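You operate a simulated robot arm through the tools that you are given. There is no shell and no other tool.

You run a simulated robot arm. Do the job below in one go: nothing can be reset, and whatever is moved stays where it is left.

## Task
Rub the cup marks off the table leaf and polish its dull patch.
Fine: move the white cup to the fixed end of the table top; polish from the tin; the cloth goes back; let nothing fall. Set down upright: cup. A coat counts when it lies all over at full strength: go over it till it gets no stronger. What is to be rubbed or washed off counts as gone when no trace of it is left.

It is judged by the outcome, as a careful person would: the job done as asked, and still so three seconds after it is handed in. It fails if anything else is knocked over, pushed out of place, dropped, spilled or broken. Flat cloth is picked up by pressing the open fingertips on it (5 to 10 N) and closing them slowly along it; thin cloth reads only 2 to 8 mm in the jaws.

## Robot
A 6-joint arm with a two-finger parallel gripper, fixed in place. Base frame: the origin is at the foot of the arm, x ahead of it, y to its left, z up; the work surface is at about z = 87. Units: cm, rad, N and s.
With the tool pointing down near the work surface it reaches from about 36 to 76 cm from the base axis. Its first joint turns from -1.152 to 1.152 rad. Payload 2.45 kg.
Tool frame: the origin (TCP) lies between the finger pads and is the grasp point; the fingertips stand 2.4 cm ahead of it; z points along the fingers, y is the line along which they close. The gripper opens to 6.8 cm. The fingers are 1.7 cm wide and 1 cm thick; the gripper's body (4 by 7 cm) begins 4.1 cm behind the TCP.
Orientation is told as [roll, pitch, yaw] about the base's x, y, z axes, in that order, counted from this pose: with the fingers straight down and closing along the base's y, the tool's x points along the base's -x, its y along +y and its z along -z.

## Interface
- The arm moves only by the tool arm_command. Its argument "moves" is a list that holds one entry, the list of rows, each a list of 6 numbers: the shift along the base's x, y, z in cm, then the turn, a rotation vector about the base's x, y, z in rad. In form: [[[dx, dy, dz, ax, ay, az], ...]]. A call has 1 to 20 rows; each row shifts and turns the commanded pose from where the row before left it. "grip" is the opening, from 0 (shut) to 1 (fully open), set as the call begins (left out, the last holds). Each row takes 0.2 s and may step no farther than 5 cm and 0.15 rad from the row before; otherwise, or with a gripper value out of range, the whole call is refused. A pose out of reach is approached as far as the arm can. The call stops where the force on the tool passes 40 N (or 10 N more than at its start, if that is more) or the arm is blocked; 0.2 s more then pass. The fingers move at their own pace (about 10.8 cm/s each) and stop on an object; they squeeze with about 38 N. The grip force told is the motor's: it shows also when the fingers shut on nothing. Time passes only in rows, and 0.2 s behind the last, so rows that do not move let the fingers close. It gives the time, the measured TCP pose, the force on the tool (base axes), the opening and the grip force at its end, in the units of the frame above (readings bear some noise), with the torque about the TCP (base axes, N m) and any sound that the robot's microphone picked up, and new pictures: "views" is both (left out), scene, wrist or none.
- Cameras (640 x 400 px; columns grow to the right, rows downward): "scene" is fixed at [16.26, 42.61, 143.96]; the picture's right is [-0.70, -0.72, 0.00], its down [-0.57, 0.56, -0.60] and it looks along [0.43, -0.42, -0.80] (base axes); focal length 232 px, centre (320, 200). "wrist" rides on the gripper at [8.4, 1.1, -7.5] in the tool frame; the picture's right is [-0.13, 0.99, 0.00], its down [-0.60, -0.08, -0.79] and it looks along [-0.79, -0.10, 0.61] (tool axes); focal length 251 px, centre (320, 200). There is no depth. A picture from a camera that has moved, and an enlarged one, comes with that camera's place and axes in the base frame and with its lens.
- inspect(camera, box): a new picture of the part [left, top, right, bottom] of that camera's present view, enlarged. The clock stands still meanwhile.
- close_job(): hands the job in; it is judged then, once.

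Nothing tells you positions but the pictures and the camera data. Unless the task says otherwise, let go and move clear before handing in.

The tools are called after "Call:" by a JSON object that holds its "op" and its "data". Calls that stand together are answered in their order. arm_command: Moves the arm, as the interface text tells. Its arguments: {"type":"object","properties":{"moves":{"type":"array"},"grip":{"type":"number"},"views":{"type":"string","enum":["both","scene","wrist","none"]}},"required":["moves"]} The other tools are called the same way: inspect (camera, box) takes an enlarged picture of a part of a camera's view; close_job () hands the job in.

At the start:

```text
clock: 0.0
position: [43.55, -0.86, 115.66]
tcp_rot: [0.0, -0.001, 0.001]
wrist_force: [0.3, -0.5, 0.4]
moment: [-0.03, 0.03, 0.0]
width: 6.82
finger_force: 0.0
```

scene: 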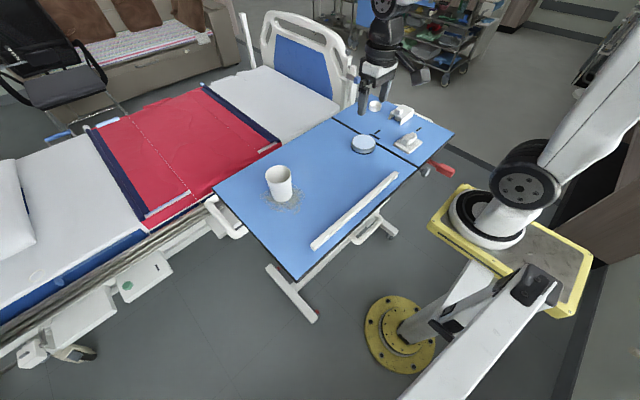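
wrist: 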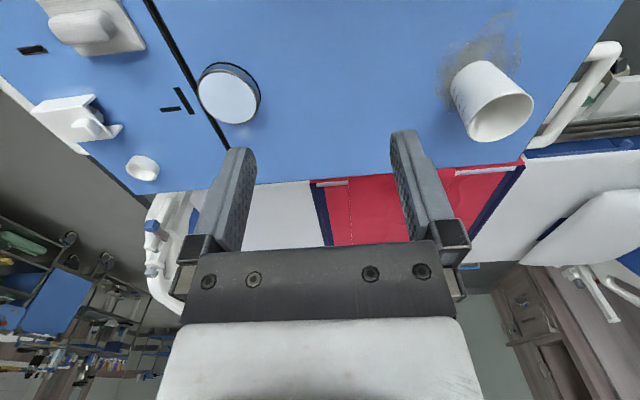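

I see an overbed table with a blue top, a white cup on the larger part with a grey patch near it, a round tin, and two white items and a small round thing on the smaller part. I'll look closer before moving.

Call:
{"op": "inspect", "data": {"camera": "scene", "box": [200, 80, 460, 280]}}

Call:
{"op": "inspect", "data": {"camera": "scene", "box": [320, 80, 460, 170]}}

Call:
{"op": "inspect", "data": {"camera": "scene", "box": [220, 140, 340, 220]}}

Call:
{"op": "inspect", "data": {"camera": "wrist", "box": [0, 0, 280, 200]}}

Call:
{"op": "inspect", "data": {"camera": "wrist", "box": [380, 0, 640, 180]}}

```text
2.00 times, centred on (330, 180) of scene
camera zoom: at [16.26, 42.61, 143.96], right [-0.7, -0.72, 0.0], down [-0.57, 0.56, -0.6], along [0.43, -0.42, -0.8], focal length 464 px, centre (300, 240)
```

zoom: 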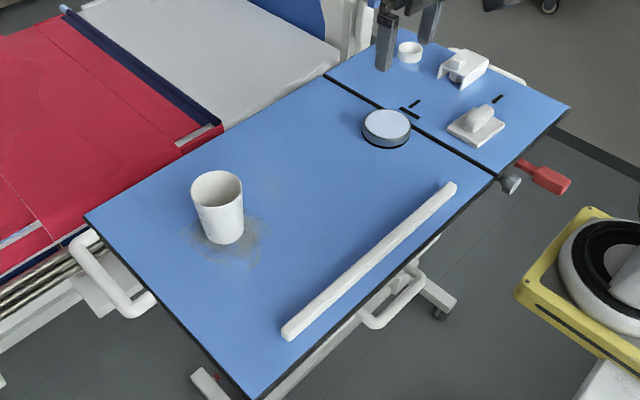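

```text
4.44 times, centred on (390, 125) of scene
camera zoom: at [16.26, 42.61, 143.96], right [-0.7, -0.72, 0.0], down [-0.57, 0.56, -0.6], along [0.43, -0.42, -0.8], focal length 1032 px, centre (9, 533)
```

zoom: 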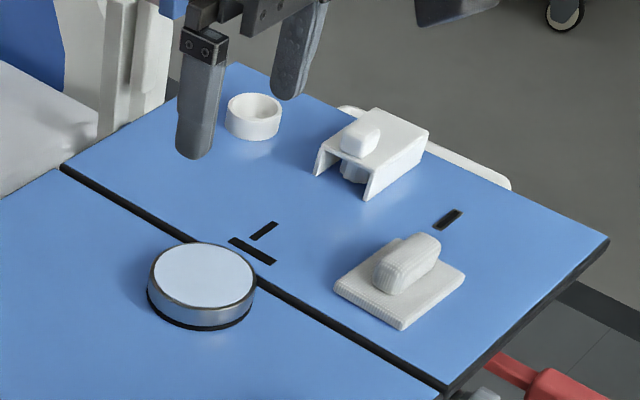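

```text
5.00 times, centred on (280, 180) of scene
camera zoom: at [16.26, 42.61, 143.96], right [-0.7, -0.72, 0.0], down [-0.57, 0.56, -0.6], along [0.43, -0.42, -0.8], focal length 1161 px, centre (520, 300)
```

zoom: 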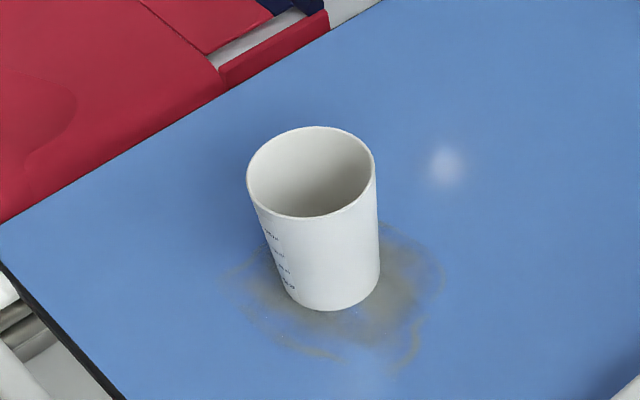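

```text
2.00 times, centred on (140, 100) of wrist
camera zoom: at [35.21, 0.2, 122.96], right [0.13, 0.99, 0.0], down [0.6, -0.08, 0.79], along [0.79, -0.1, -0.61], focal length 503 px, centre (680, 400)
```

zoom: 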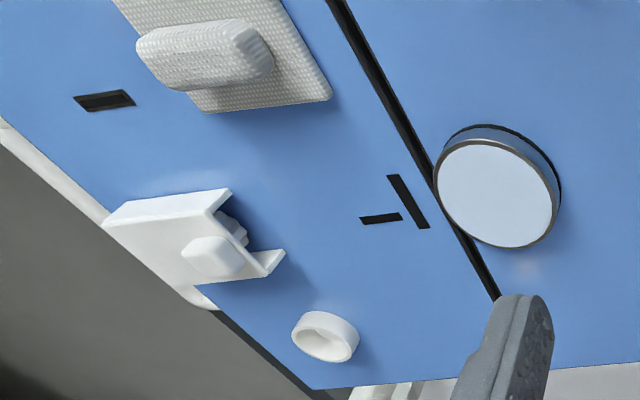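

```text
2.22 times, centred on (510, 90) of wrist
camera zoom: at [35.21, 0.2, 122.96], right [0.13, 0.99, 0.0], down [0.6, -0.08, 0.79], along [0.79, -0.1, -0.61], focal length 559 px, centre (-102, 444)
```

zoom: 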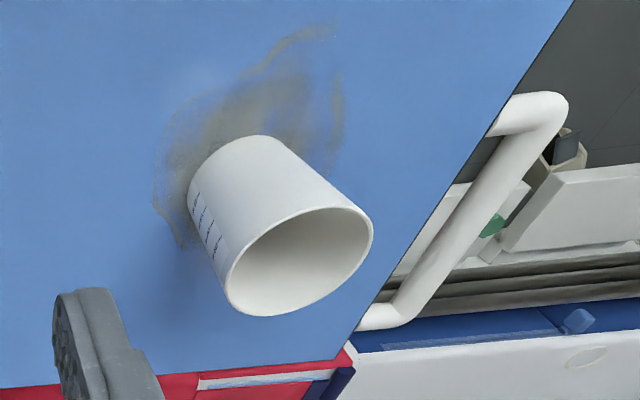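

Call:
{"op": "arm_command", "data": {"moves": [[[-0.5, -1.5, 0, 0, 0, -0.15], [-0.5, -1.5, 0, 0, 0, -0.15], [-0.5, -1.5, 0, 0, 0, -0.15], [-0.5, -1.5, 0, 0, 0, -0.15], [0, -2, -1, 0, 0, -0.1], [0, -2, -1, 0, 0, 0], [0, 0, 0, 0, 0, 0]]], "views": "both"}}

```text
clock: 1.6
position: [41.47, -10.62, 113.46]
tcp_rot: [0.001, 0.001, -0.7]
wrist_force: [-0.3, -0.1, 0.1]
moment: [0.03, 0.0, 0.02]
width: 6.81
finger_force: 0.1
camera wrist: at [35.88, -4.48, 120.87], right [0.74, 0.68, 0.0], down [0.41, -0.45, 0.79], along [0.54, -0.59, -0.61], focal length 251 px, centre (320, 200)
```

scene: 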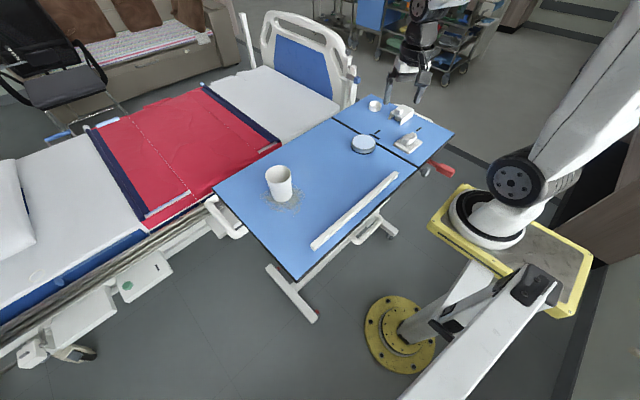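
wrist: 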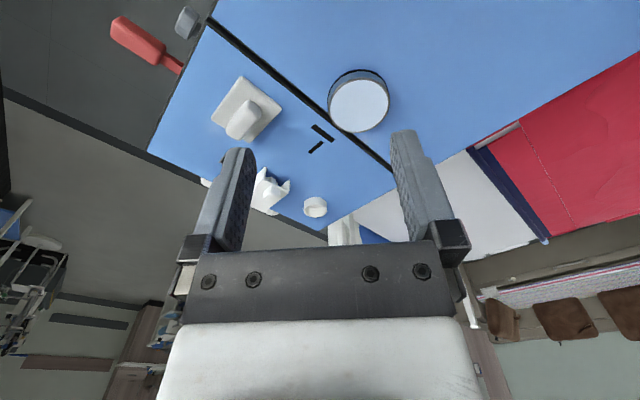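

The wrist camera picture is upside down relative to the room; I can see the fixed end with cloth pad, bracket, marks and ring. I'll zoom in on these to identify them.

Call:
{"op": "inspect", "data": {"camera": "wrist", "box": [190, 60, 300, 150]}}

Call:
{"op": "inspect", "data": {"camera": "wrist", "box": [300, 50, 420, 140]}}

Call:
{"op": "inspect", "data": {"camera": "wrist", "box": [230, 130, 370, 230]}}

Call:
{"op": "inspect", "data": {"camera": "scene", "box": [340, 85, 460, 165]}}

Call:
{"op": "inspect", "data": {"camera": "scene", "box": [260, 110, 420, 220]}}

```text
4.44 times, centred on (245, 105) of wrist
camera zoom: at [35.88, -4.48, 120.87], right [0.74, 0.68, 0.0], down [0.41, -0.45, 0.79], along [0.54, -0.59, -0.61], focal length 1118 px, centre (653, 622)
```

zoom: 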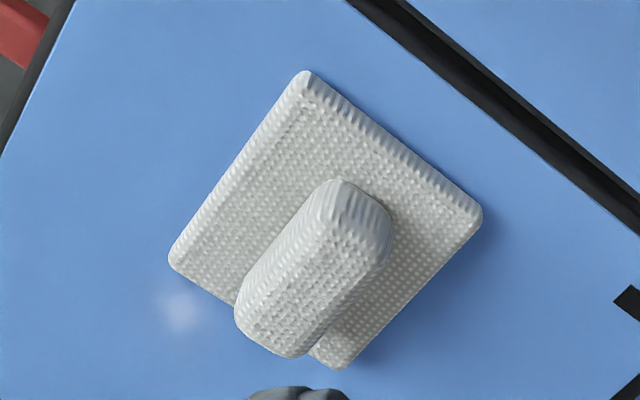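

```text
4.44 times, centred on (360, 95) of wrist
camera zoom: at [35.88, -4.48, 120.87], right [0.74, 0.68, 0.0], down [0.41, -0.45, 0.79], along [0.54, -0.59, -0.61], focal length 1118 px, centre (142, 667)
```

zoom: 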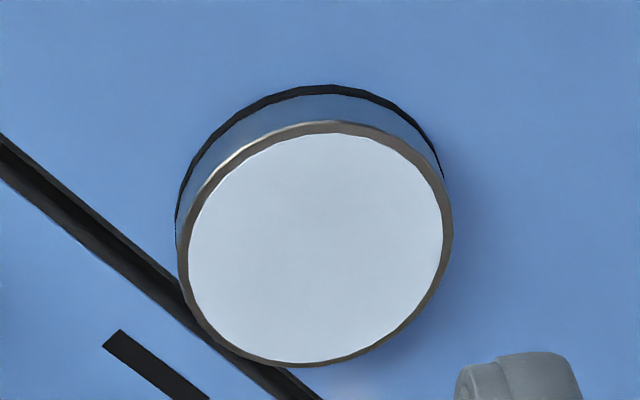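

```text
4.00 times, centred on (300, 180) of wrist
camera zoom: at [35.88, -4.48, 120.87], right [0.74, 0.68, 0.0], down [0.41, -0.45, 0.79], along [0.54, -0.59, -0.61], focal length 1006 px, centre (400, 280)
```

zoom: 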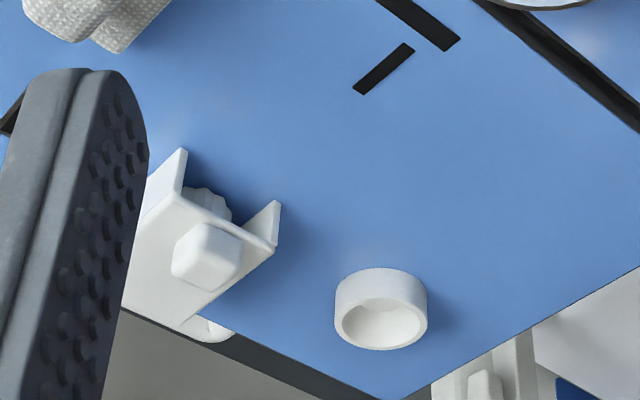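

```text
5.00 times, centred on (400, 125) of scene
camera zoom: at [16.26, 42.61, 143.96], right [-0.7, -0.72, 0.0], down [-0.57, 0.56, -0.6], along [0.43, -0.42, -0.8], focal length 1161 px, centre (-80, 575)
```

zoom: 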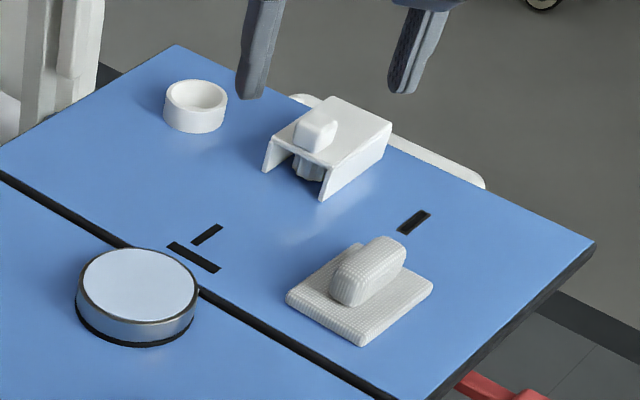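

```text
3.64 times, centred on (340, 165) of scene
camera zoom: at [16.26, 42.61, 143.96], right [-0.7, -0.72, 0.0], down [-0.57, 0.56, -0.6], along [0.43, -0.42, -0.8], focal length 845 px, centre (247, 327)
```

zoom: 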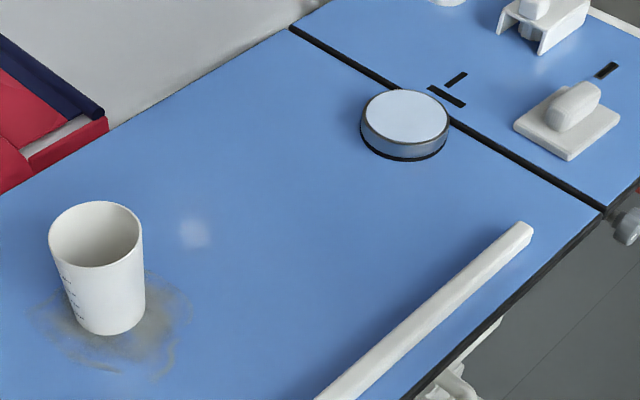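

I can identify the cloth pad with its grip ridge at about (42.5, -30), the open tin of pale polish at (53, -16), a ring at (66.5, -40) and a bracket at (53, -40). The dull patch isn't clear yet, so I'll look down on the leaf with the wrist camera.

Call:
{"op": "arm_command", "data": {"moves": [[[1, 3, 0, 0, 0, 0.14], [1, 3, 0, 0, 0, 0.14], [1, 3, 0, 0, 0, 0.14], [1, 3, 0, 0, 0, 0.14], [0, 3, 0, 0, 0, 0.14], [0, 0, 0.5, 0, 0.15, 0], [0, 0, 0.5, 0, 0.15, 0], [0, 0, 0.5, 0, 0.15, 0], [0, 0, 0.5, 0, 0.15, 0], [0, 0, 0, 0, 0, 0]]], "views": "both"}}

```text
clock: 3.8
position: [45.57, 4.26, 115.7]
tcp_rot: [0.0, 0.601, 0.0]
wrist_force: [0.1, 0.2, 0.1]
moment: [-0.03, 0.02, 0.0]
width: 6.78
finger_force: 0.0
camera wrist: at [42.95, 5.25, 126.45], right [0.11, 0.99, -0.07], down [0.95, -0.08, 0.31], along [0.3, -0.1, -0.95], focal length 251 px, centre (320, 200)
```

scene: 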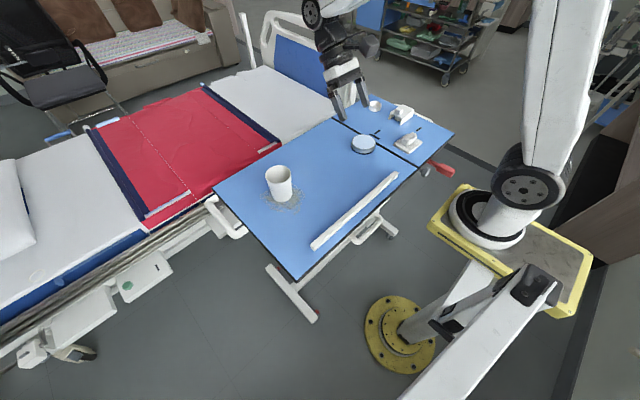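
wrist: 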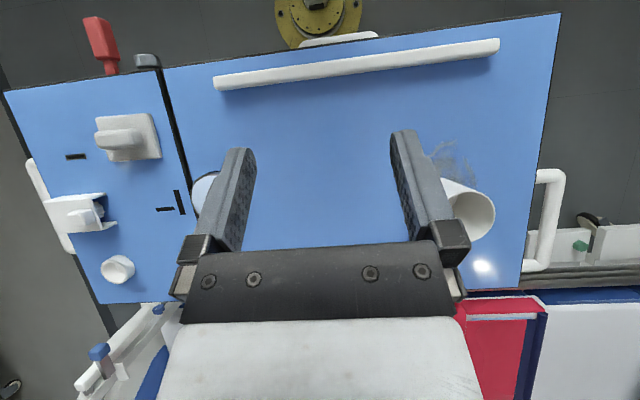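

Call:
{"op": "inspect", "data": {"camera": "wrist", "box": [180, 20, 580, 270]}}

Call:
{"op": "inspect", "data": {"camera": "wrist", "box": [220, 60, 420, 185]}}

Call:
{"op": "inspect", "data": {"camera": "wrist", "box": [0, 70, 220, 208]}}

Call:
{"op": "inspect", "data": {"camera": "wrist", "box": [400, 110, 560, 210]}}

```text
1.60 times, centred on (380, 145) of wrist
camera zoom: at [42.95, 5.25, 126.45], right [0.11, 0.99, -0.07], down [0.95, -0.08, 0.31], along [0.3, -0.1, -0.95], focal length 402 px, centre (224, 288)
```

zoom: 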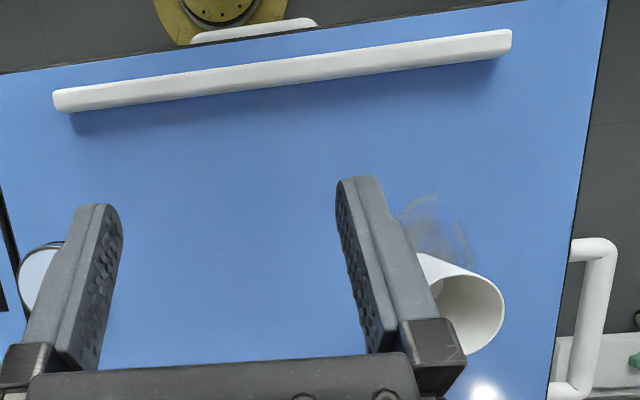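

```text
3.20 times, centred on (320, 122) of wrist
camera zoom: at [42.95, 5.25, 126.45], right [0.11, 0.99, -0.07], down [0.95, -0.08, 0.31], along [0.3, -0.1, -0.95], focal length 805 px, centre (320, 448)
```

zoom: 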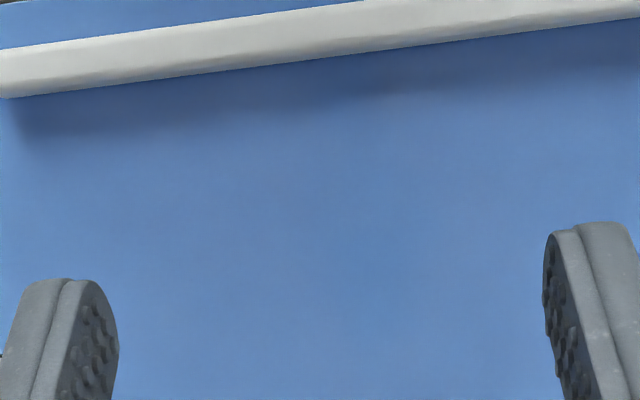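

```text
2.90 times, centred on (110, 139) of wrist
camera zoom: at [42.95, 5.25, 126.45], right [0.11, 0.99, -0.07], down [0.95, -0.08, 0.31], along [0.3, -0.1, -0.95], focal length 729 px, centre (929, 377)
```

zoom: 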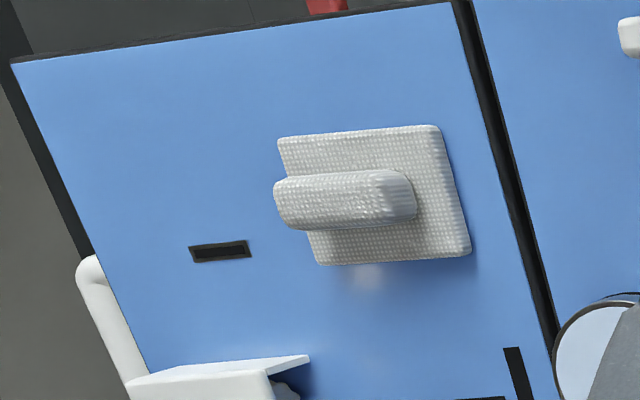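

```text
4.00 times, centred on (480, 160) of wrist
camera zoom: at [42.95, 5.25, 126.45], right [0.11, 0.99, -0.07], down [0.95, -0.08, 0.31], along [0.3, -0.1, -0.95], focal length 1006 px, centre (-320, 360)
```

zoom: 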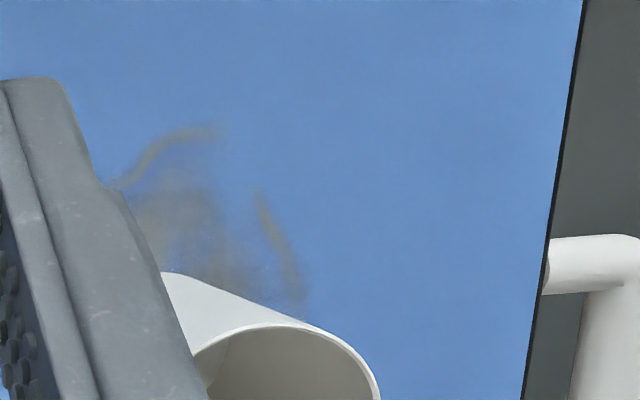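

Call:
{"op": "inspect", "data": {"camera": "scene", "box": [290, 140, 410, 220]}}

Call:
{"op": "inspect", "data": {"camera": "scene", "box": [210, 100, 460, 280]}}

Call:
{"op": "arm_command", "data": {"moves": [[[-2, -3, 1, 0, 0, 0], [-2, -3, 1, 0, 0, 0], [-1, -4, 1, 0, 0, 0], [0, -4, 1, 0, 0, 0], [0, -4, 1, 0, 0, 0], [0, -2, 0, 0, 0, 0.0], [0, 0, 0, 0, 0, 0]]], "views": "both"}}

```text
5.00 times, centred on (350, 180) of scene
camera zoom: at [16.26, 42.61, 143.96], right [-0.7, -0.72, 0.0], down [-0.57, 0.56, -0.6], along [0.43, -0.42, -0.8], focal length 1161 px, centre (170, 300)
```

zoom: 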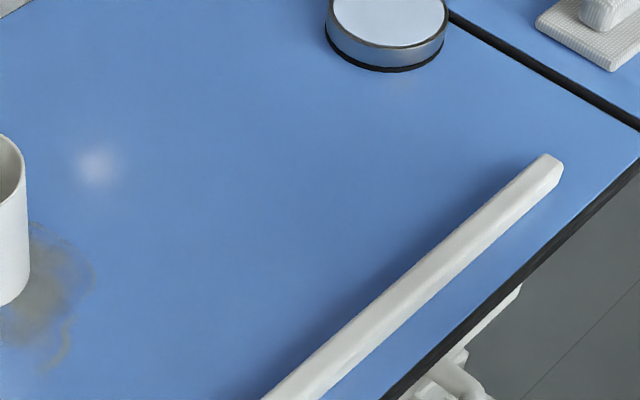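

```text
2.22 times, centred on (335, 190) of scene
camera zoom: at [16.26, 42.61, 143.96], right [-0.7, -0.72, 0.0], down [-0.57, 0.56, -0.6], along [0.43, -0.42, -0.8], focal length 516 px, centre (287, 222)
```

zoom: 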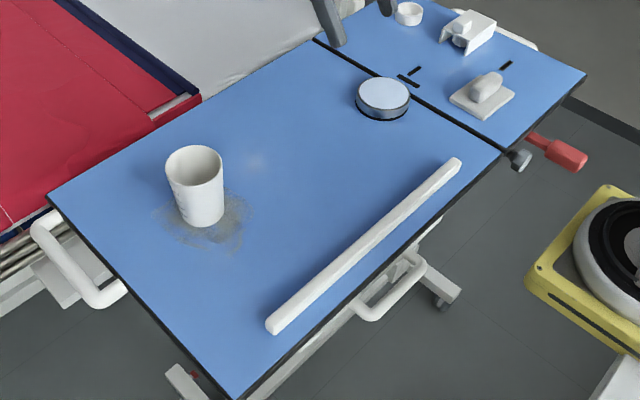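

```text
clock: 5.4
position: [40.63, -15.94, 120.77]
tcp_rot: [0.0, 0.599, 0.0]
wrist_force: [-0.4, -0.3, 0.2]
moment: [0.02, 0.0, 0.01]
width: 6.78
finger_force: 0.1
camera wrist: at [37.99, -14.97, 131.55], right [0.11, 0.99, -0.07], down [0.95, -0.08, 0.31], along [0.31, -0.1, -0.95], focal length 251 px, centre (320, 200)
```

scene: 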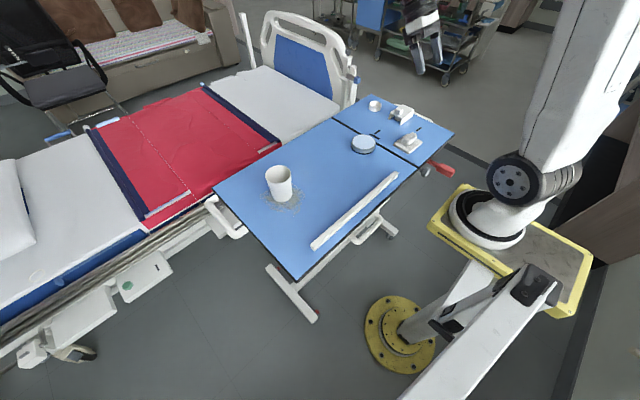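
wrist: 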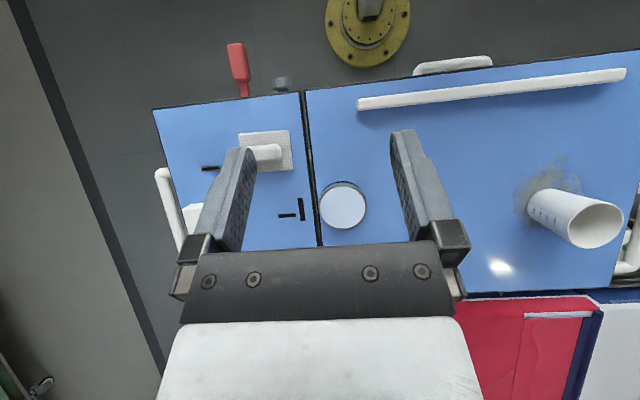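

Call:
{"op": "inspect", "data": {"camera": "wrist", "box": [300, 50, 640, 262]}}

Call:
{"op": "inspect", "data": {"camera": "wrist", "box": [410, 100, 570, 200]}}

Call:
{"op": "inspect", "data": {"camera": "wrist", "box": [300, 85, 460, 185]}}

Call:
{"op": "inspect", "data": {"camera": "scene", "box": [280, 130, 400, 205]}}

```text
1.88 times, centred on (470, 156) of wrist
camera zoom: at [37.99, -14.97, 131.55], right [0.11, 0.99, -0.07], down [0.95, -0.08, 0.31], along [0.31, -0.1, -0.95], focal length 473 px, centre (38, 283)
```

zoom: 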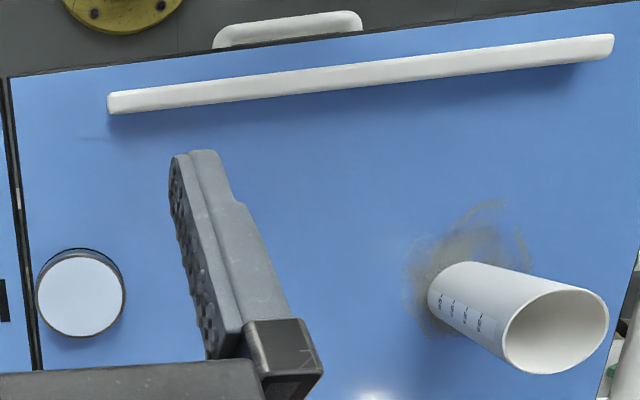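

```text
4.00 times, centred on (490, 150) of wrist
camera zoom: at [37.99, -14.97, 131.55], right [0.11, 0.99, -0.07], down [0.95, -0.08, 0.31], along [0.31, -0.1, -0.95], focal length 1006 px, centre (-360, 400)
```

zoom: 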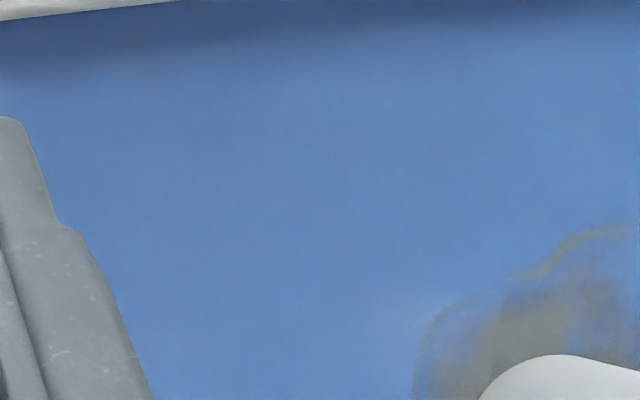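

```text
4.00 times, centred on (380, 135) of wrist
camera zoom: at [37.99, -14.97, 131.55], right [0.11, 0.99, -0.07], down [0.95, -0.08, 0.31], along [0.31, -0.1, -0.95], focal length 1006 px, centre (80, 460)
```

zoom: 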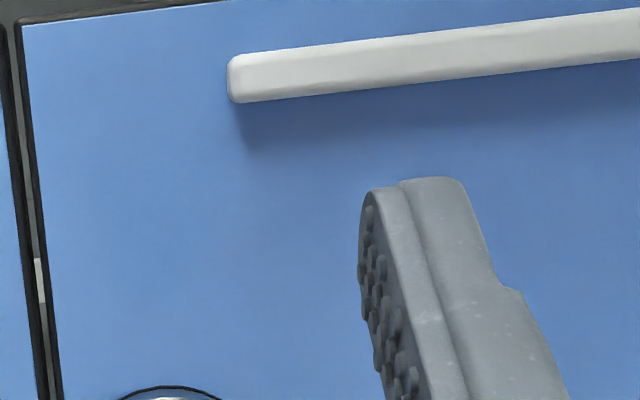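

```text
5.33 times, centred on (340, 168) of scene
camera zoom: at [16.26, 42.61, 143.96], right [-0.7, -0.72, 0.0], down [-0.57, 0.56, -0.6], along [0.43, -0.42, -0.8], focal length 1239 px, centre (213, 373)
```

zoom: 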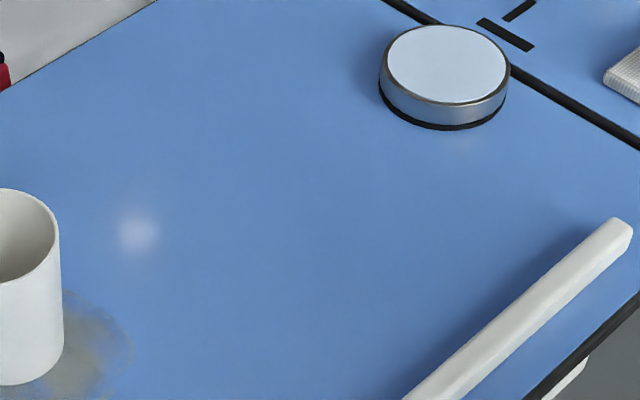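

The stains around the cup are plain, but the dull patch is very faint. I'll bring the lamp's reflection across the leaf with the wrist camera to find where the sheen is missing.

Call:
{"op": "arm_command", "data": {"moves": [[[-1, 1, -4, 0, 0, 0], [-1, 1, -4, 0, 0, 0], [-1, 1, -4, 0, 0, 0], [-1, 0, -4, 0, 0, 0], [-1, 0, -3.5, 0, 0, 0], [0, 0, 0, 0, 0, 0]]], "views": "wrist"}}

```text
clock: 6.8
position: [35.53, -13.04, 101.03]
tcp_rot: [0.001, 0.598, 0.0]
wrist_force: [0.6, -1.0, 0.2]
moment: [-0.02, -0.03, -0.01]
width: 6.79
finger_force: 0.1
camera wrist: at [33.0, -12.0, 111.69], right [0.11, 0.99, -0.07], down [0.95, -0.08, 0.31], along [0.31, -0.1, -0.95], focal length 251 px, centre (320, 200)
```

wrist: 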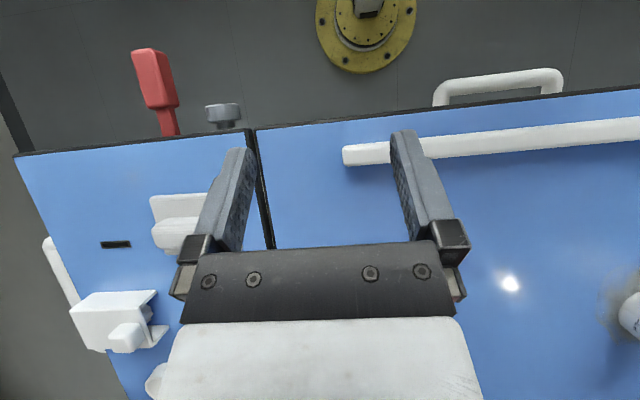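

Call:
{"op": "inspect", "data": {"camera": "wrist", "box": [440, 150, 640, 400]}}

Call:
{"op": "inspect", "data": {"camera": "wrist", "box": [460, 230, 620, 340]}}

```text
1.60 times, centred on (540, 275) of wrist
camera zoom: at [33.0, -12.0, 111.69], right [0.11, 0.99, -0.07], down [0.95, -0.08, 0.31], along [0.31, -0.1, -0.95], focal length 402 px, centre (-32, 80)
```

zoom: 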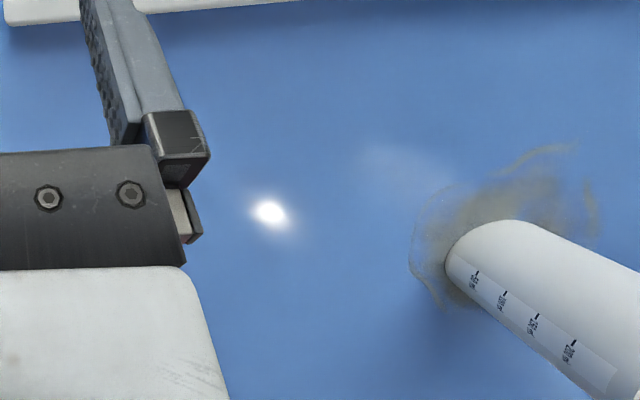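

```text
3.64 times, centred on (540, 285) of wrist
camera zoom: at [33.0, -12.0, 111.69], right [0.11, 0.99, -0.07], down [0.95, -0.08, 0.31], along [0.31, -0.1, -0.95], focal length 914 px, centre (-480, -109)
```

zoom: 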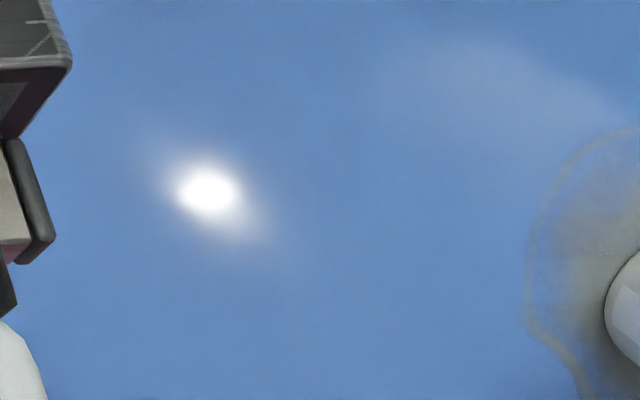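

There is a faint hazy area with a rounded edge near the cup stain, around (48, 12). I'll shift the reflection there to make out its outline.

Call:
{"op": "arm_command", "data": {"moves": [[[0, 3, 0, 0, 0, 0], [0, 3, 0, 0, 0, 0], [0, 0, 0, 0, 0, 0]]], "views": "wrist"}}

Call:
{"op": "inspect", "data": {"camera": "wrist", "box": [440, 180, 640, 305]}}

Call:
{"op": "arm_command", "data": {"moves": [[[0, 3, 0, 0, 0, 0], [0, 3, 0, 0, 0, 0], [0, 0, 0, 0, 0, 0]]], "views": "wrist"}}

Call:
{"op": "inspect", "data": {"camera": "wrist", "box": [440, 150, 640, 400]}}

```text
clock: 7.6
position: [35.55, -6.79, 100.99]
tcp_rot: [0.0, 0.601, 0.0]
wrist_force: [-0.4, 0.1, -0.2]
moment: [0.02, -0.01, 0.01]
width: 6.82
finger_force: 0.0
camera wrist: at [32.96, -5.78, 111.79], right [0.11, 0.99, -0.07], down [0.95, -0.08, 0.31], along [0.31, -0.1, -0.95], focal length 251 px, centre (320, 200)
```

wrist: 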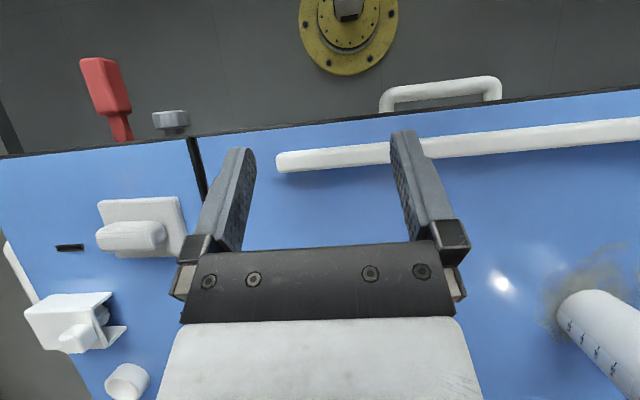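

```text
3.20 times, centred on (540, 242) of wrist
camera zoom: at [32.96, -5.78, 111.79], right [0.11, 0.99, -0.07], down [0.95, -0.08, 0.31], along [0.31, -0.1, -0.95], focal length 805 px, centre (-384, 64)
```

zoom: 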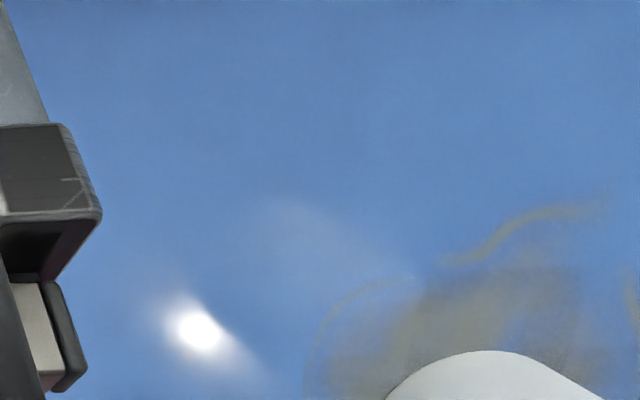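

```text
clock: 8.4
position: [35.44, -0.72, 101.07]
tcp_rot: [0.001, 0.6, 0.0]
wrist_force: [0.4, -0.6, 0.4]
moment: [-0.01, 0.03, 0.0]
width: 6.78
finger_force: 0.0
camera wrist: at [32.77, 0.27, 111.93], right [0.11, 0.99, -0.07], down [0.95, -0.08, 0.31], along [0.31, -0.1, -0.95], focal length 251 px, centre (320, 200)
```

wrist: 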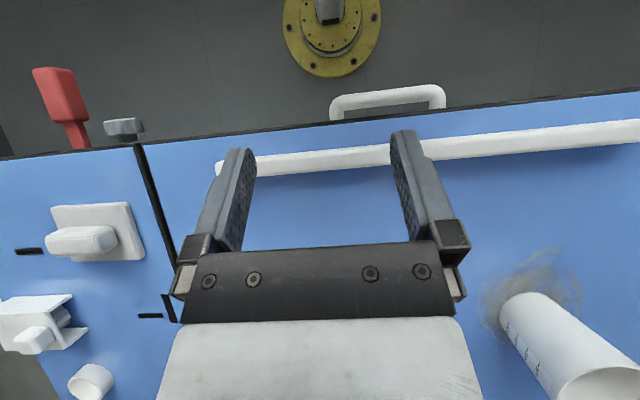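

```text
1.60 times, centred on (540, 275) of wrist
camera zoom: at [32.77, 0.27, 111.93], right [0.11, 0.99, -0.07], down [0.95, -0.08, 0.31], along [0.31, -0.1, -0.95], focal length 402 px, centre (-32, 80)
```

zoom: 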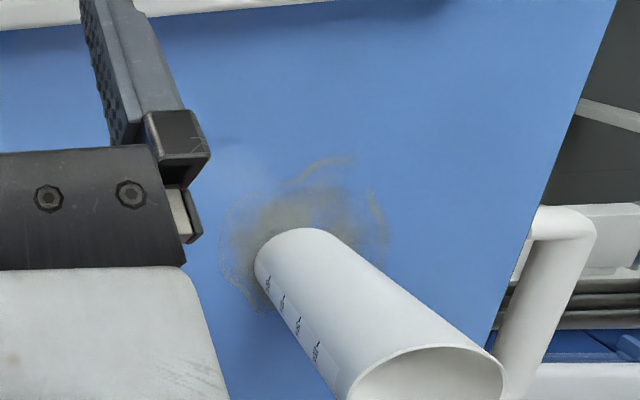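

The reflection turns hazy around (50, 15), so the dull patch appears to lie beside and perhaps under the cup. I'll move the cup first by gripping its rim wall; I go above it now with the tool upright to refine its position.

Call:
{"op": "arm_command", "data": {"moves": [[[0, 0, 4, 0, -0.15, 0], [0, 0, 4, 0, -0.15, 0], [1, 1, 4, 0, -0.15, 0], [2, 2, 2, 0, -0.15, 0], [3, 3, 0, 0, 0, 0], [3, 3, 0, 0, 0, 0], [3, 3, 0, 0, 0, 0], [3, 2, 0, 0, 0, 0], [0, 0, 0, 0, 0, 0]]], "views": "both", "grip": 0.35}}

```text
clock: 10.4
position: [50.63, 13.28, 115.2]
tcp_rot: [0.0, -0.001, 0.0]
wrist_force: [-0.2, -0.3, 0.2]
moment: [0.0, 0.01, -0.04]
width: 2.36
finger_force: 0.0
camera wrist: at [42.25, 14.42, 122.52], right [0.13, 0.99, 0.0], down [0.6, -0.08, 0.79], along [0.79, -0.1, -0.61], focal length 251 px, centre (320, 200)
```

scene: 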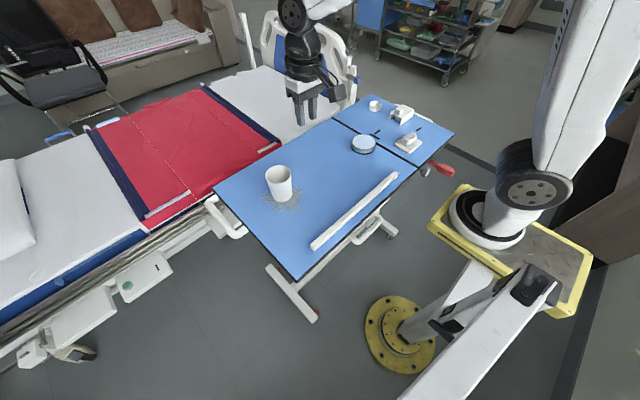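
wrist: 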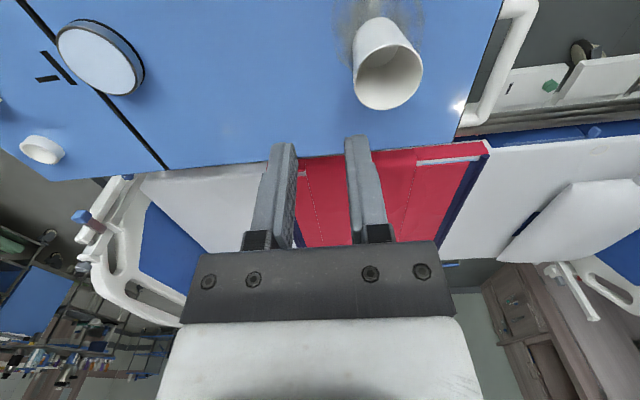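

Call:
{"op": "inspect", "data": {"camera": "wrist", "box": [320, 0, 480, 130]}}

Call:
{"op": "inspect", "data": {"camera": "scene", "box": [245, 155, 325, 215]}}

```text
3.08 times, centred on (400, 65) of wrist
camera zoom: at [42.25, 14.42, 122.52], right [0.13, 0.99, 0.0], down [0.6, -0.08, 0.79], along [0.79, -0.1, -0.61], focal length 774 px, centre (74, 615)
```

zoom: 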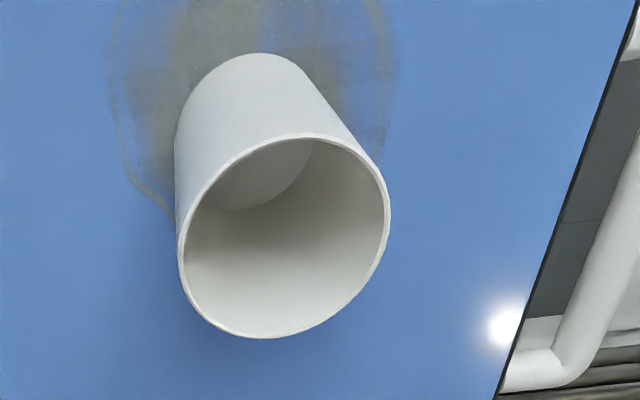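

```text
6.67 times, centred on (285, 185) of scene
camera zoom: at [16.26, 42.61, 143.96], right [-0.7, -0.72, 0.0], down [-0.57, 0.56, -0.6], along [0.43, -0.42, -0.8], focal length 1548 px, centre (553, 300)
```

zoom: 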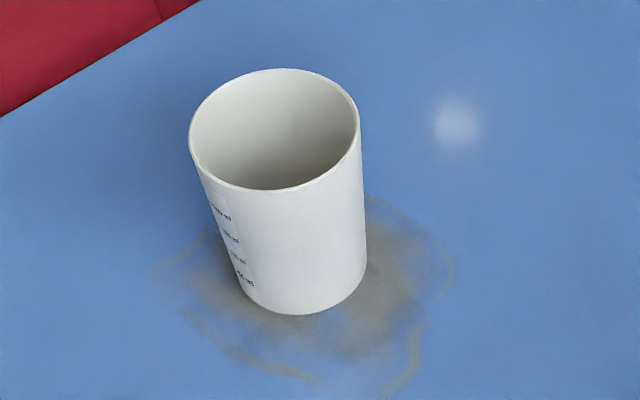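

The cup's rim centre comes out at about (56.2, 19.9), rim height 96.5 and radius 3.5. I'll come over its near wall at y ≈ 16.5 with one finger inside and one outside, and check before going down.

Call:
{"op": "arm_command", "data": {"moves": [[[2, 1.2, 0, 0.07, 0, 0], [2, 1.2, 0, 0, 0, 0], [1.57, 0.8, -3, 0, 0, 0], [0, 0, -4, 0, 0, 0], [0, 0, -4, 0, 0, 0], [0, 0, -3, 0, 0, 0], [0, 0, 0, 0, 0, 0]]], "views": "both"}}

Call:
{"op": "inspect", "data": {"camera": "scene", "box": [240, 120, 340, 220]}}

```text
clock: 12.0
position: [56.28, 16.59, 101.47]
tcp_rot: [0.07, 0.003, 0.001]
wrist_force: [-0.5, -0.5, -0.3]
moment: [-0.01, 0.0, -0.02]
width: 2.4
finger_force: 0.0
camera wrist: at [47.95, 17.09, 108.75], right [0.13, 0.99, 0.07], down [0.6, -0.13, 0.79], along [0.79, -0.06, -0.61], focal length 251 px, centre (320, 200)
```

scene: 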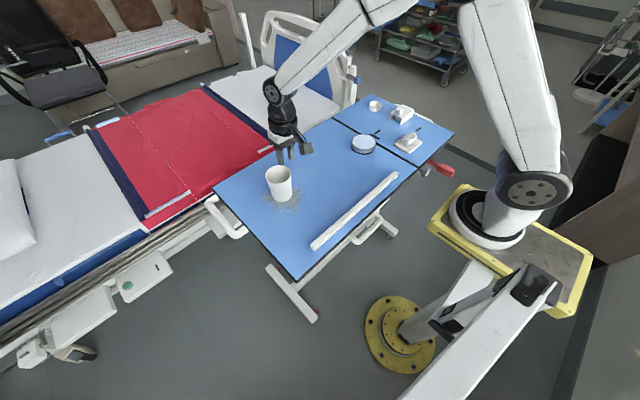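
wrist: 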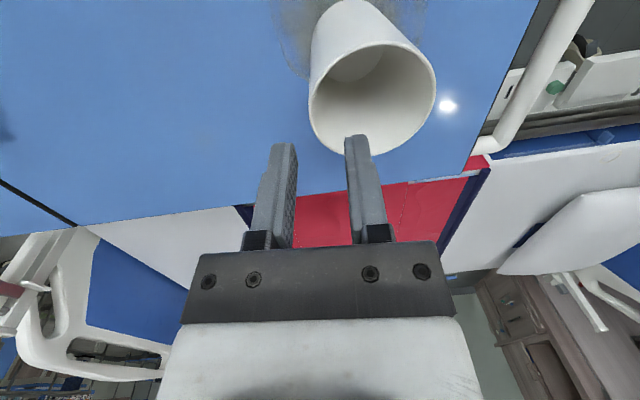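

```text
4.00 times, centred on (290, 170) of scene
camera zoom: at [16.26, 42.61, 143.96], right [-0.7, -0.72, 0.0], down [-0.57, 0.56, -0.6], along [0.43, -0.42, -0.8], focal length 929 px, centre (440, 320)
```

zoom: 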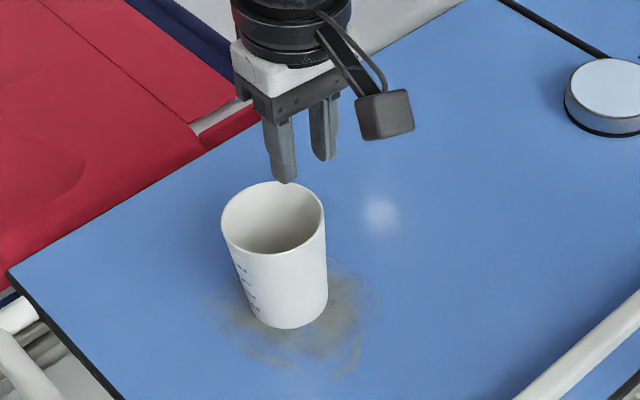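

The fingers straddle the near wall of the rim as planned. Going down now to TCP z ≈ 95.3.

Call:
{"op": "arm_command", "data": {"moves": [[[-0.2, 0.05, -2.2, 0, 0, 0], [0, 0, -2, 0, 0, 0], [0, 0, -2, 0, 0, 0], [0, 0, 0, 0, 0, 0]]], "views": "both"}}

Call:
{"op": "inspect", "data": {"camera": "scene", "box": [240, 120, 340, 220]}}

```text
clock: 12.6
position: [56.6, 16.79, 98.41]
tcp_rot: [0.076, -0.015, 0.0]
wrist_force: [1.2, -1.0, 6.7]
moment: [0.1, -0.04, -0.01]
width: 2.41
finger_force: 0.2
stopped in row 3: the force on the tool passed its limit at 59 N (the readings are from after the stop); the commanded pose is now the measured one
camera wrist: at [48.13, 17.28, 105.69], right [0.13, 0.99, 0.08], down [0.59, -0.14, 0.79], along [0.8, -0.06, -0.6], focal length 251 px, centre (320, 200)
```

scene: 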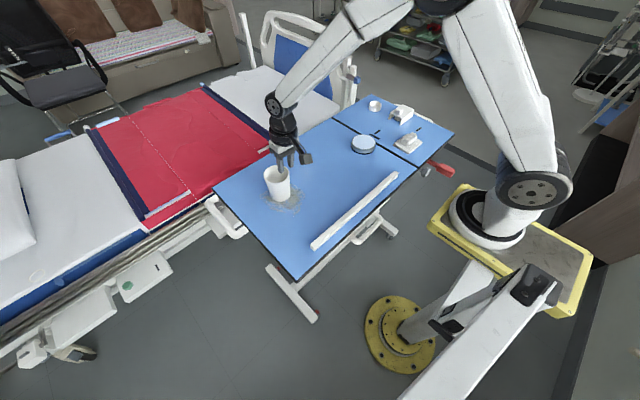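
wrist: 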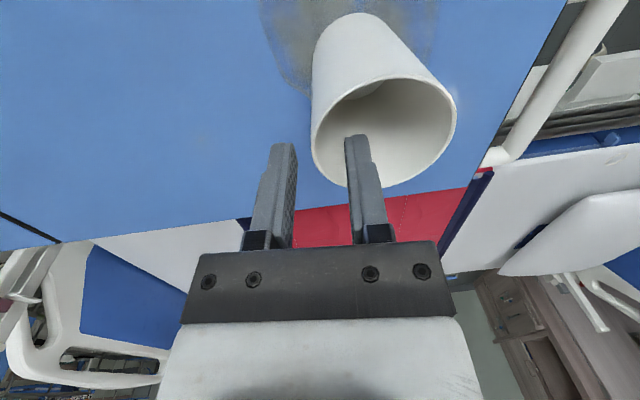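

```text
4.00 times, centred on (290, 170) of scene
camera zoom: at [16.25, 42.61, 143.97], right [-0.7, -0.72, 0.0], down [-0.57, 0.56, -0.6], along [0.43, -0.42, -0.8], focal length 929 px, centre (440, 320)
```

zoom: 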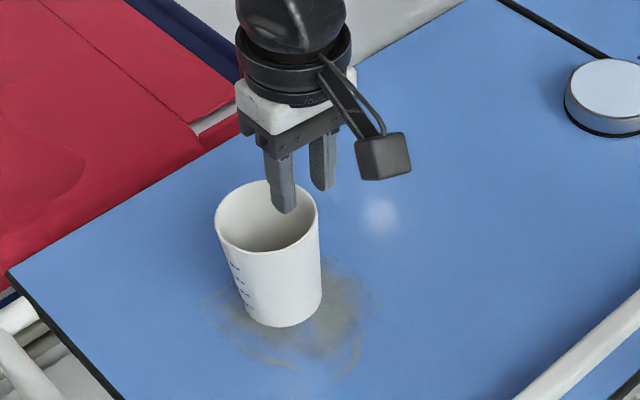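

The descent stopped on contact near the rim plane (fingertip z ≈ 96), though the fingers should straddle the wall. I'll look closely before doing anything else.

Call:
{"op": "inspect", "data": {"camera": "wrist", "box": [240, 40, 480, 200]}}

Call:
{"op": "inspect", "data": {"camera": "scene", "box": [255, 140, 315, 180]}}

Call:
{"op": "inspect", "data": {"camera": "scene", "box": [250, 160, 310, 210]}}

```text
2.50 times, centred on (360, 120) of wrist
camera zoom: at [48.13, 17.28, 105.69], right [0.13, 0.99, 0.08], down [0.59, -0.14, 0.79], along [0.8, -0.06, -0.6], focal length 629 px, centre (220, 400)
```

zoom: 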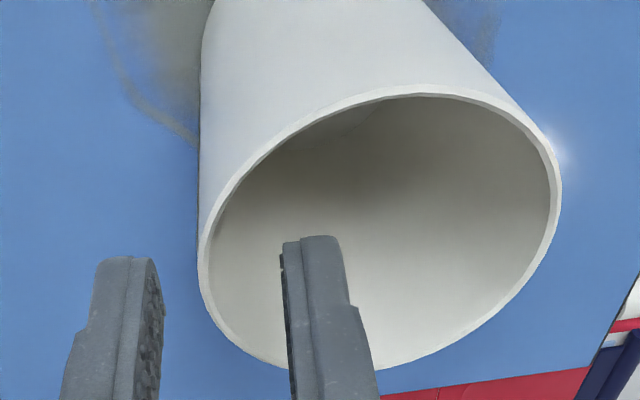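

```text
10.00 times, centred on (285, 160) of scene
camera zoom: at [16.25, 42.61, 143.97], right [-0.7, -0.72, 0.0], down [-0.57, 0.56, -0.6], along [0.43, -0.42, -0.8], focal length 2323 px, centre (670, 600)
```

zoom: 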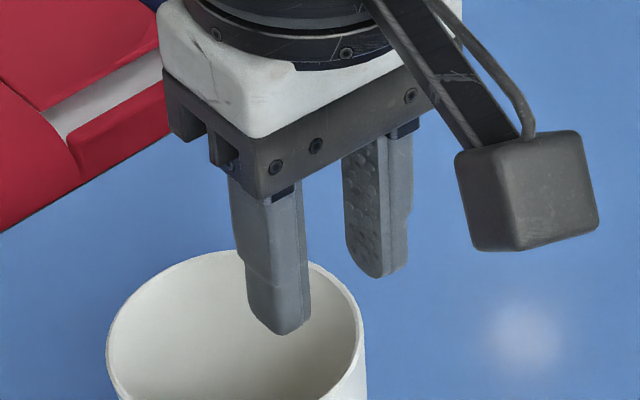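

```text
8.00 times, centred on (280, 185) of scene
camera zoom: at [16.25, 42.61, 143.97], right [-0.7, -0.72, 0.0], down [-0.57, 0.56, -0.6], along [0.43, -0.42, -0.8], focal length 1858 px, centre (640, 320)
```

zoom: 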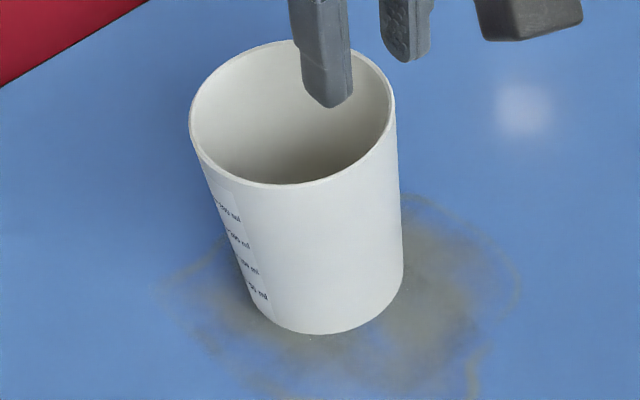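

The finger is visibly inside the rim and still met resistance, so the cup may not be enterable, or something was mis-estimated. I'll back off and probe gently with the inner finger over the cup's middle.

Call:
{"op": "arm_command", "data": {"moves": [[[0, 0, 2, 0, 0, 0], [-0.2, -0.1, 0, 0, 0, 0], [0, 0, 0, 0, 0, 0], [0, 0, 0, 0, 0, 0]]], "views": "both", "grip": 1.0}}

Call:
{"op": "inspect", "data": {"camera": "scene", "box": [245, 130, 325, 210]}}

```text
clock: 13.6
position: [56.22, 16.53, 100.29]
tcp_rot: [0.074, -0.012, 0.001]
wrist_force: [0.7, 0.0, -0.5]
moment: [0.01, 0.02, 0.04]
width: 6.82
finger_force: 0.1
camera wrist: at [47.75, 17.11, 107.58], right [0.13, 0.99, 0.08], down [0.59, -0.14, 0.79], along [0.79, -0.06, -0.61], focal length 251 px, centre (320, 200)
```

scene: 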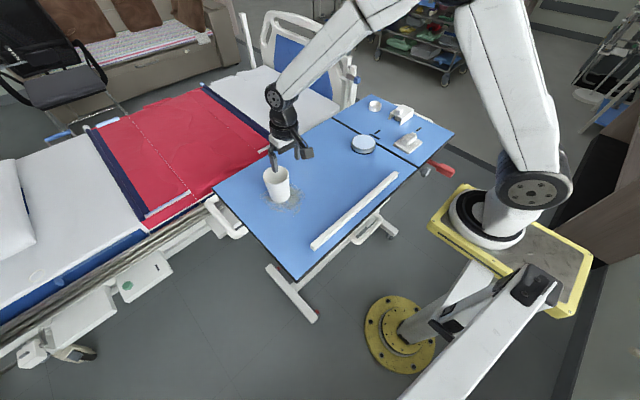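
wrist: 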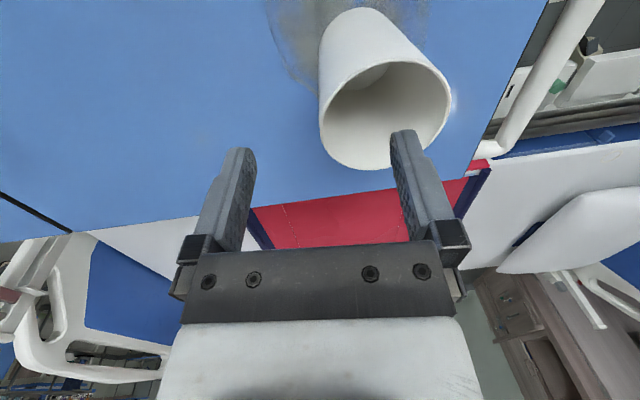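

```text
5.00 times, centred on (285, 170) of scene
camera zoom: at [16.26, 42.61, 143.96], right [-0.7, -0.72, 0.0], down [-0.57, 0.56, -0.6], along [0.43, -0.42, -0.8], focal length 1161 px, centre (495, 350)
```

zoom: 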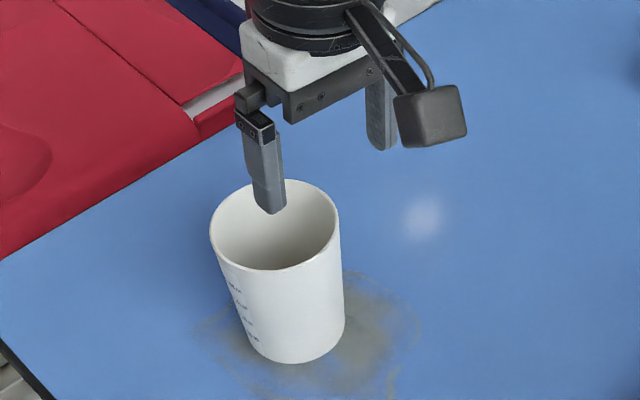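

Call:
{"op": "arm_command", "data": {"moves": [[[0, 0.1, -0.8, 0, 0, 0], [0, 0, -0.4, 0, 0, 0], [0, 0, -0.3, 0, 0, 0], [0, 0, -0.3, 0, 0, 0], [0, 0, -0.3, 0, 0, 0], [0, 0, -0.3, 0, 0, 0], [0, 0, -0.2, 0, 0, 0]]], "views": "wrist"}}

Call:
{"op": "inspect", "data": {"camera": "scene", "box": [250, 150, 310, 210]}}

```text
clock: 15.2
position: [56.48, 16.72, 98.33]
tcp_rot: [0.081, -0.021, 0.002]
wrist_force: [-0.4, -0.6, 5.9]
moment: [0.2, 0.06, 0.02]
width: 6.8
finger_force: 0.2
stopped in row 7: the force on the tool passed its limit at 43 N (the readings are from after the stop); the commanded pose is now the measured one
camera wrist: at [47.94, 17.25, 105.45], right [0.13, 0.99, 0.08], down [0.59, -0.14, 0.8], along [0.8, -0.05, -0.6], focal length 251 px, centre (320, 200)
```

wrist: 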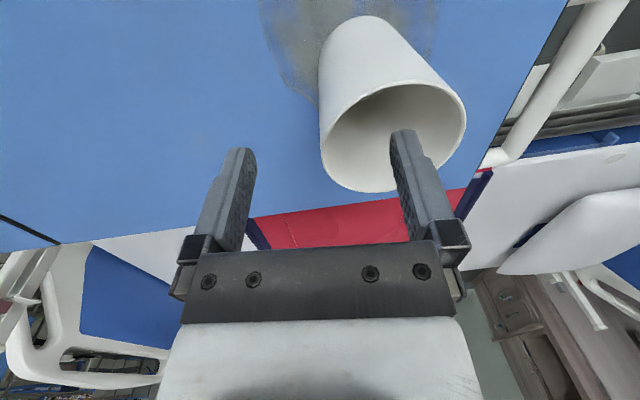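

```text
6.67 times, centred on (280, 180) of scene
camera zoom: at [16.25, 42.6, 143.97], right [-0.7, -0.72, 0.0], down [-0.57, 0.56, -0.6], along [0.43, -0.42, -0.8], focal length 1548 px, centre (587, 333)
```

zoom: 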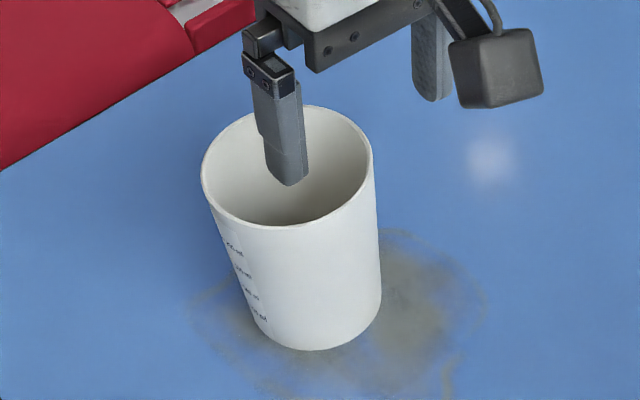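

The cup acts as solid at its top (contact at z ≈ 96), so a rim grip is impossible, and the rim (about 7.1 cm) is too wide for a straight-down grip. I'll grip it lower on the body with the tool tilted well over, camera side up; that needs a half turn about the vertical, done well clear first.

Call:
{"op": "arm_command", "data": {"moves": [[[0, 0, 2, 0, 0, 0], [0, 0, 4, -0.081, 0.021, 0], [-2, -2, 4, 0, 0, 0], [-3, -3, 4, 0, 0, 0], [-3, -2, 2, 0, 0, 0], [-2, -2, 0, 0, 0, -0.15], [0, 0, 0, 0, 0, -0.15], [0, 0, 0, 0, 0, -0.15], [0, 0, 0, 0, 0, -0.15], [0, 0, 0, 0, 0, -0.15], [0, 0, 0, 0, 0, -0.15], [0, 0, 0, 0, 0, -0.15], [0, 0, 0, 0, 0, -0.15], [0, 0, 0, 0, 0, -0.15], [0, 0, 0, 0, 0, -0.15], [0, 0, 0, 0, 0, -0.15], [0, 0, 0, 0, 0, -0.15], [0, 0, 0, 0, 0, -0.15], [0, 0, 0, 0, 0, 0]]], "views": "both"}}

```text
refused: row 4 steps farther than a row can; nothing moved
```

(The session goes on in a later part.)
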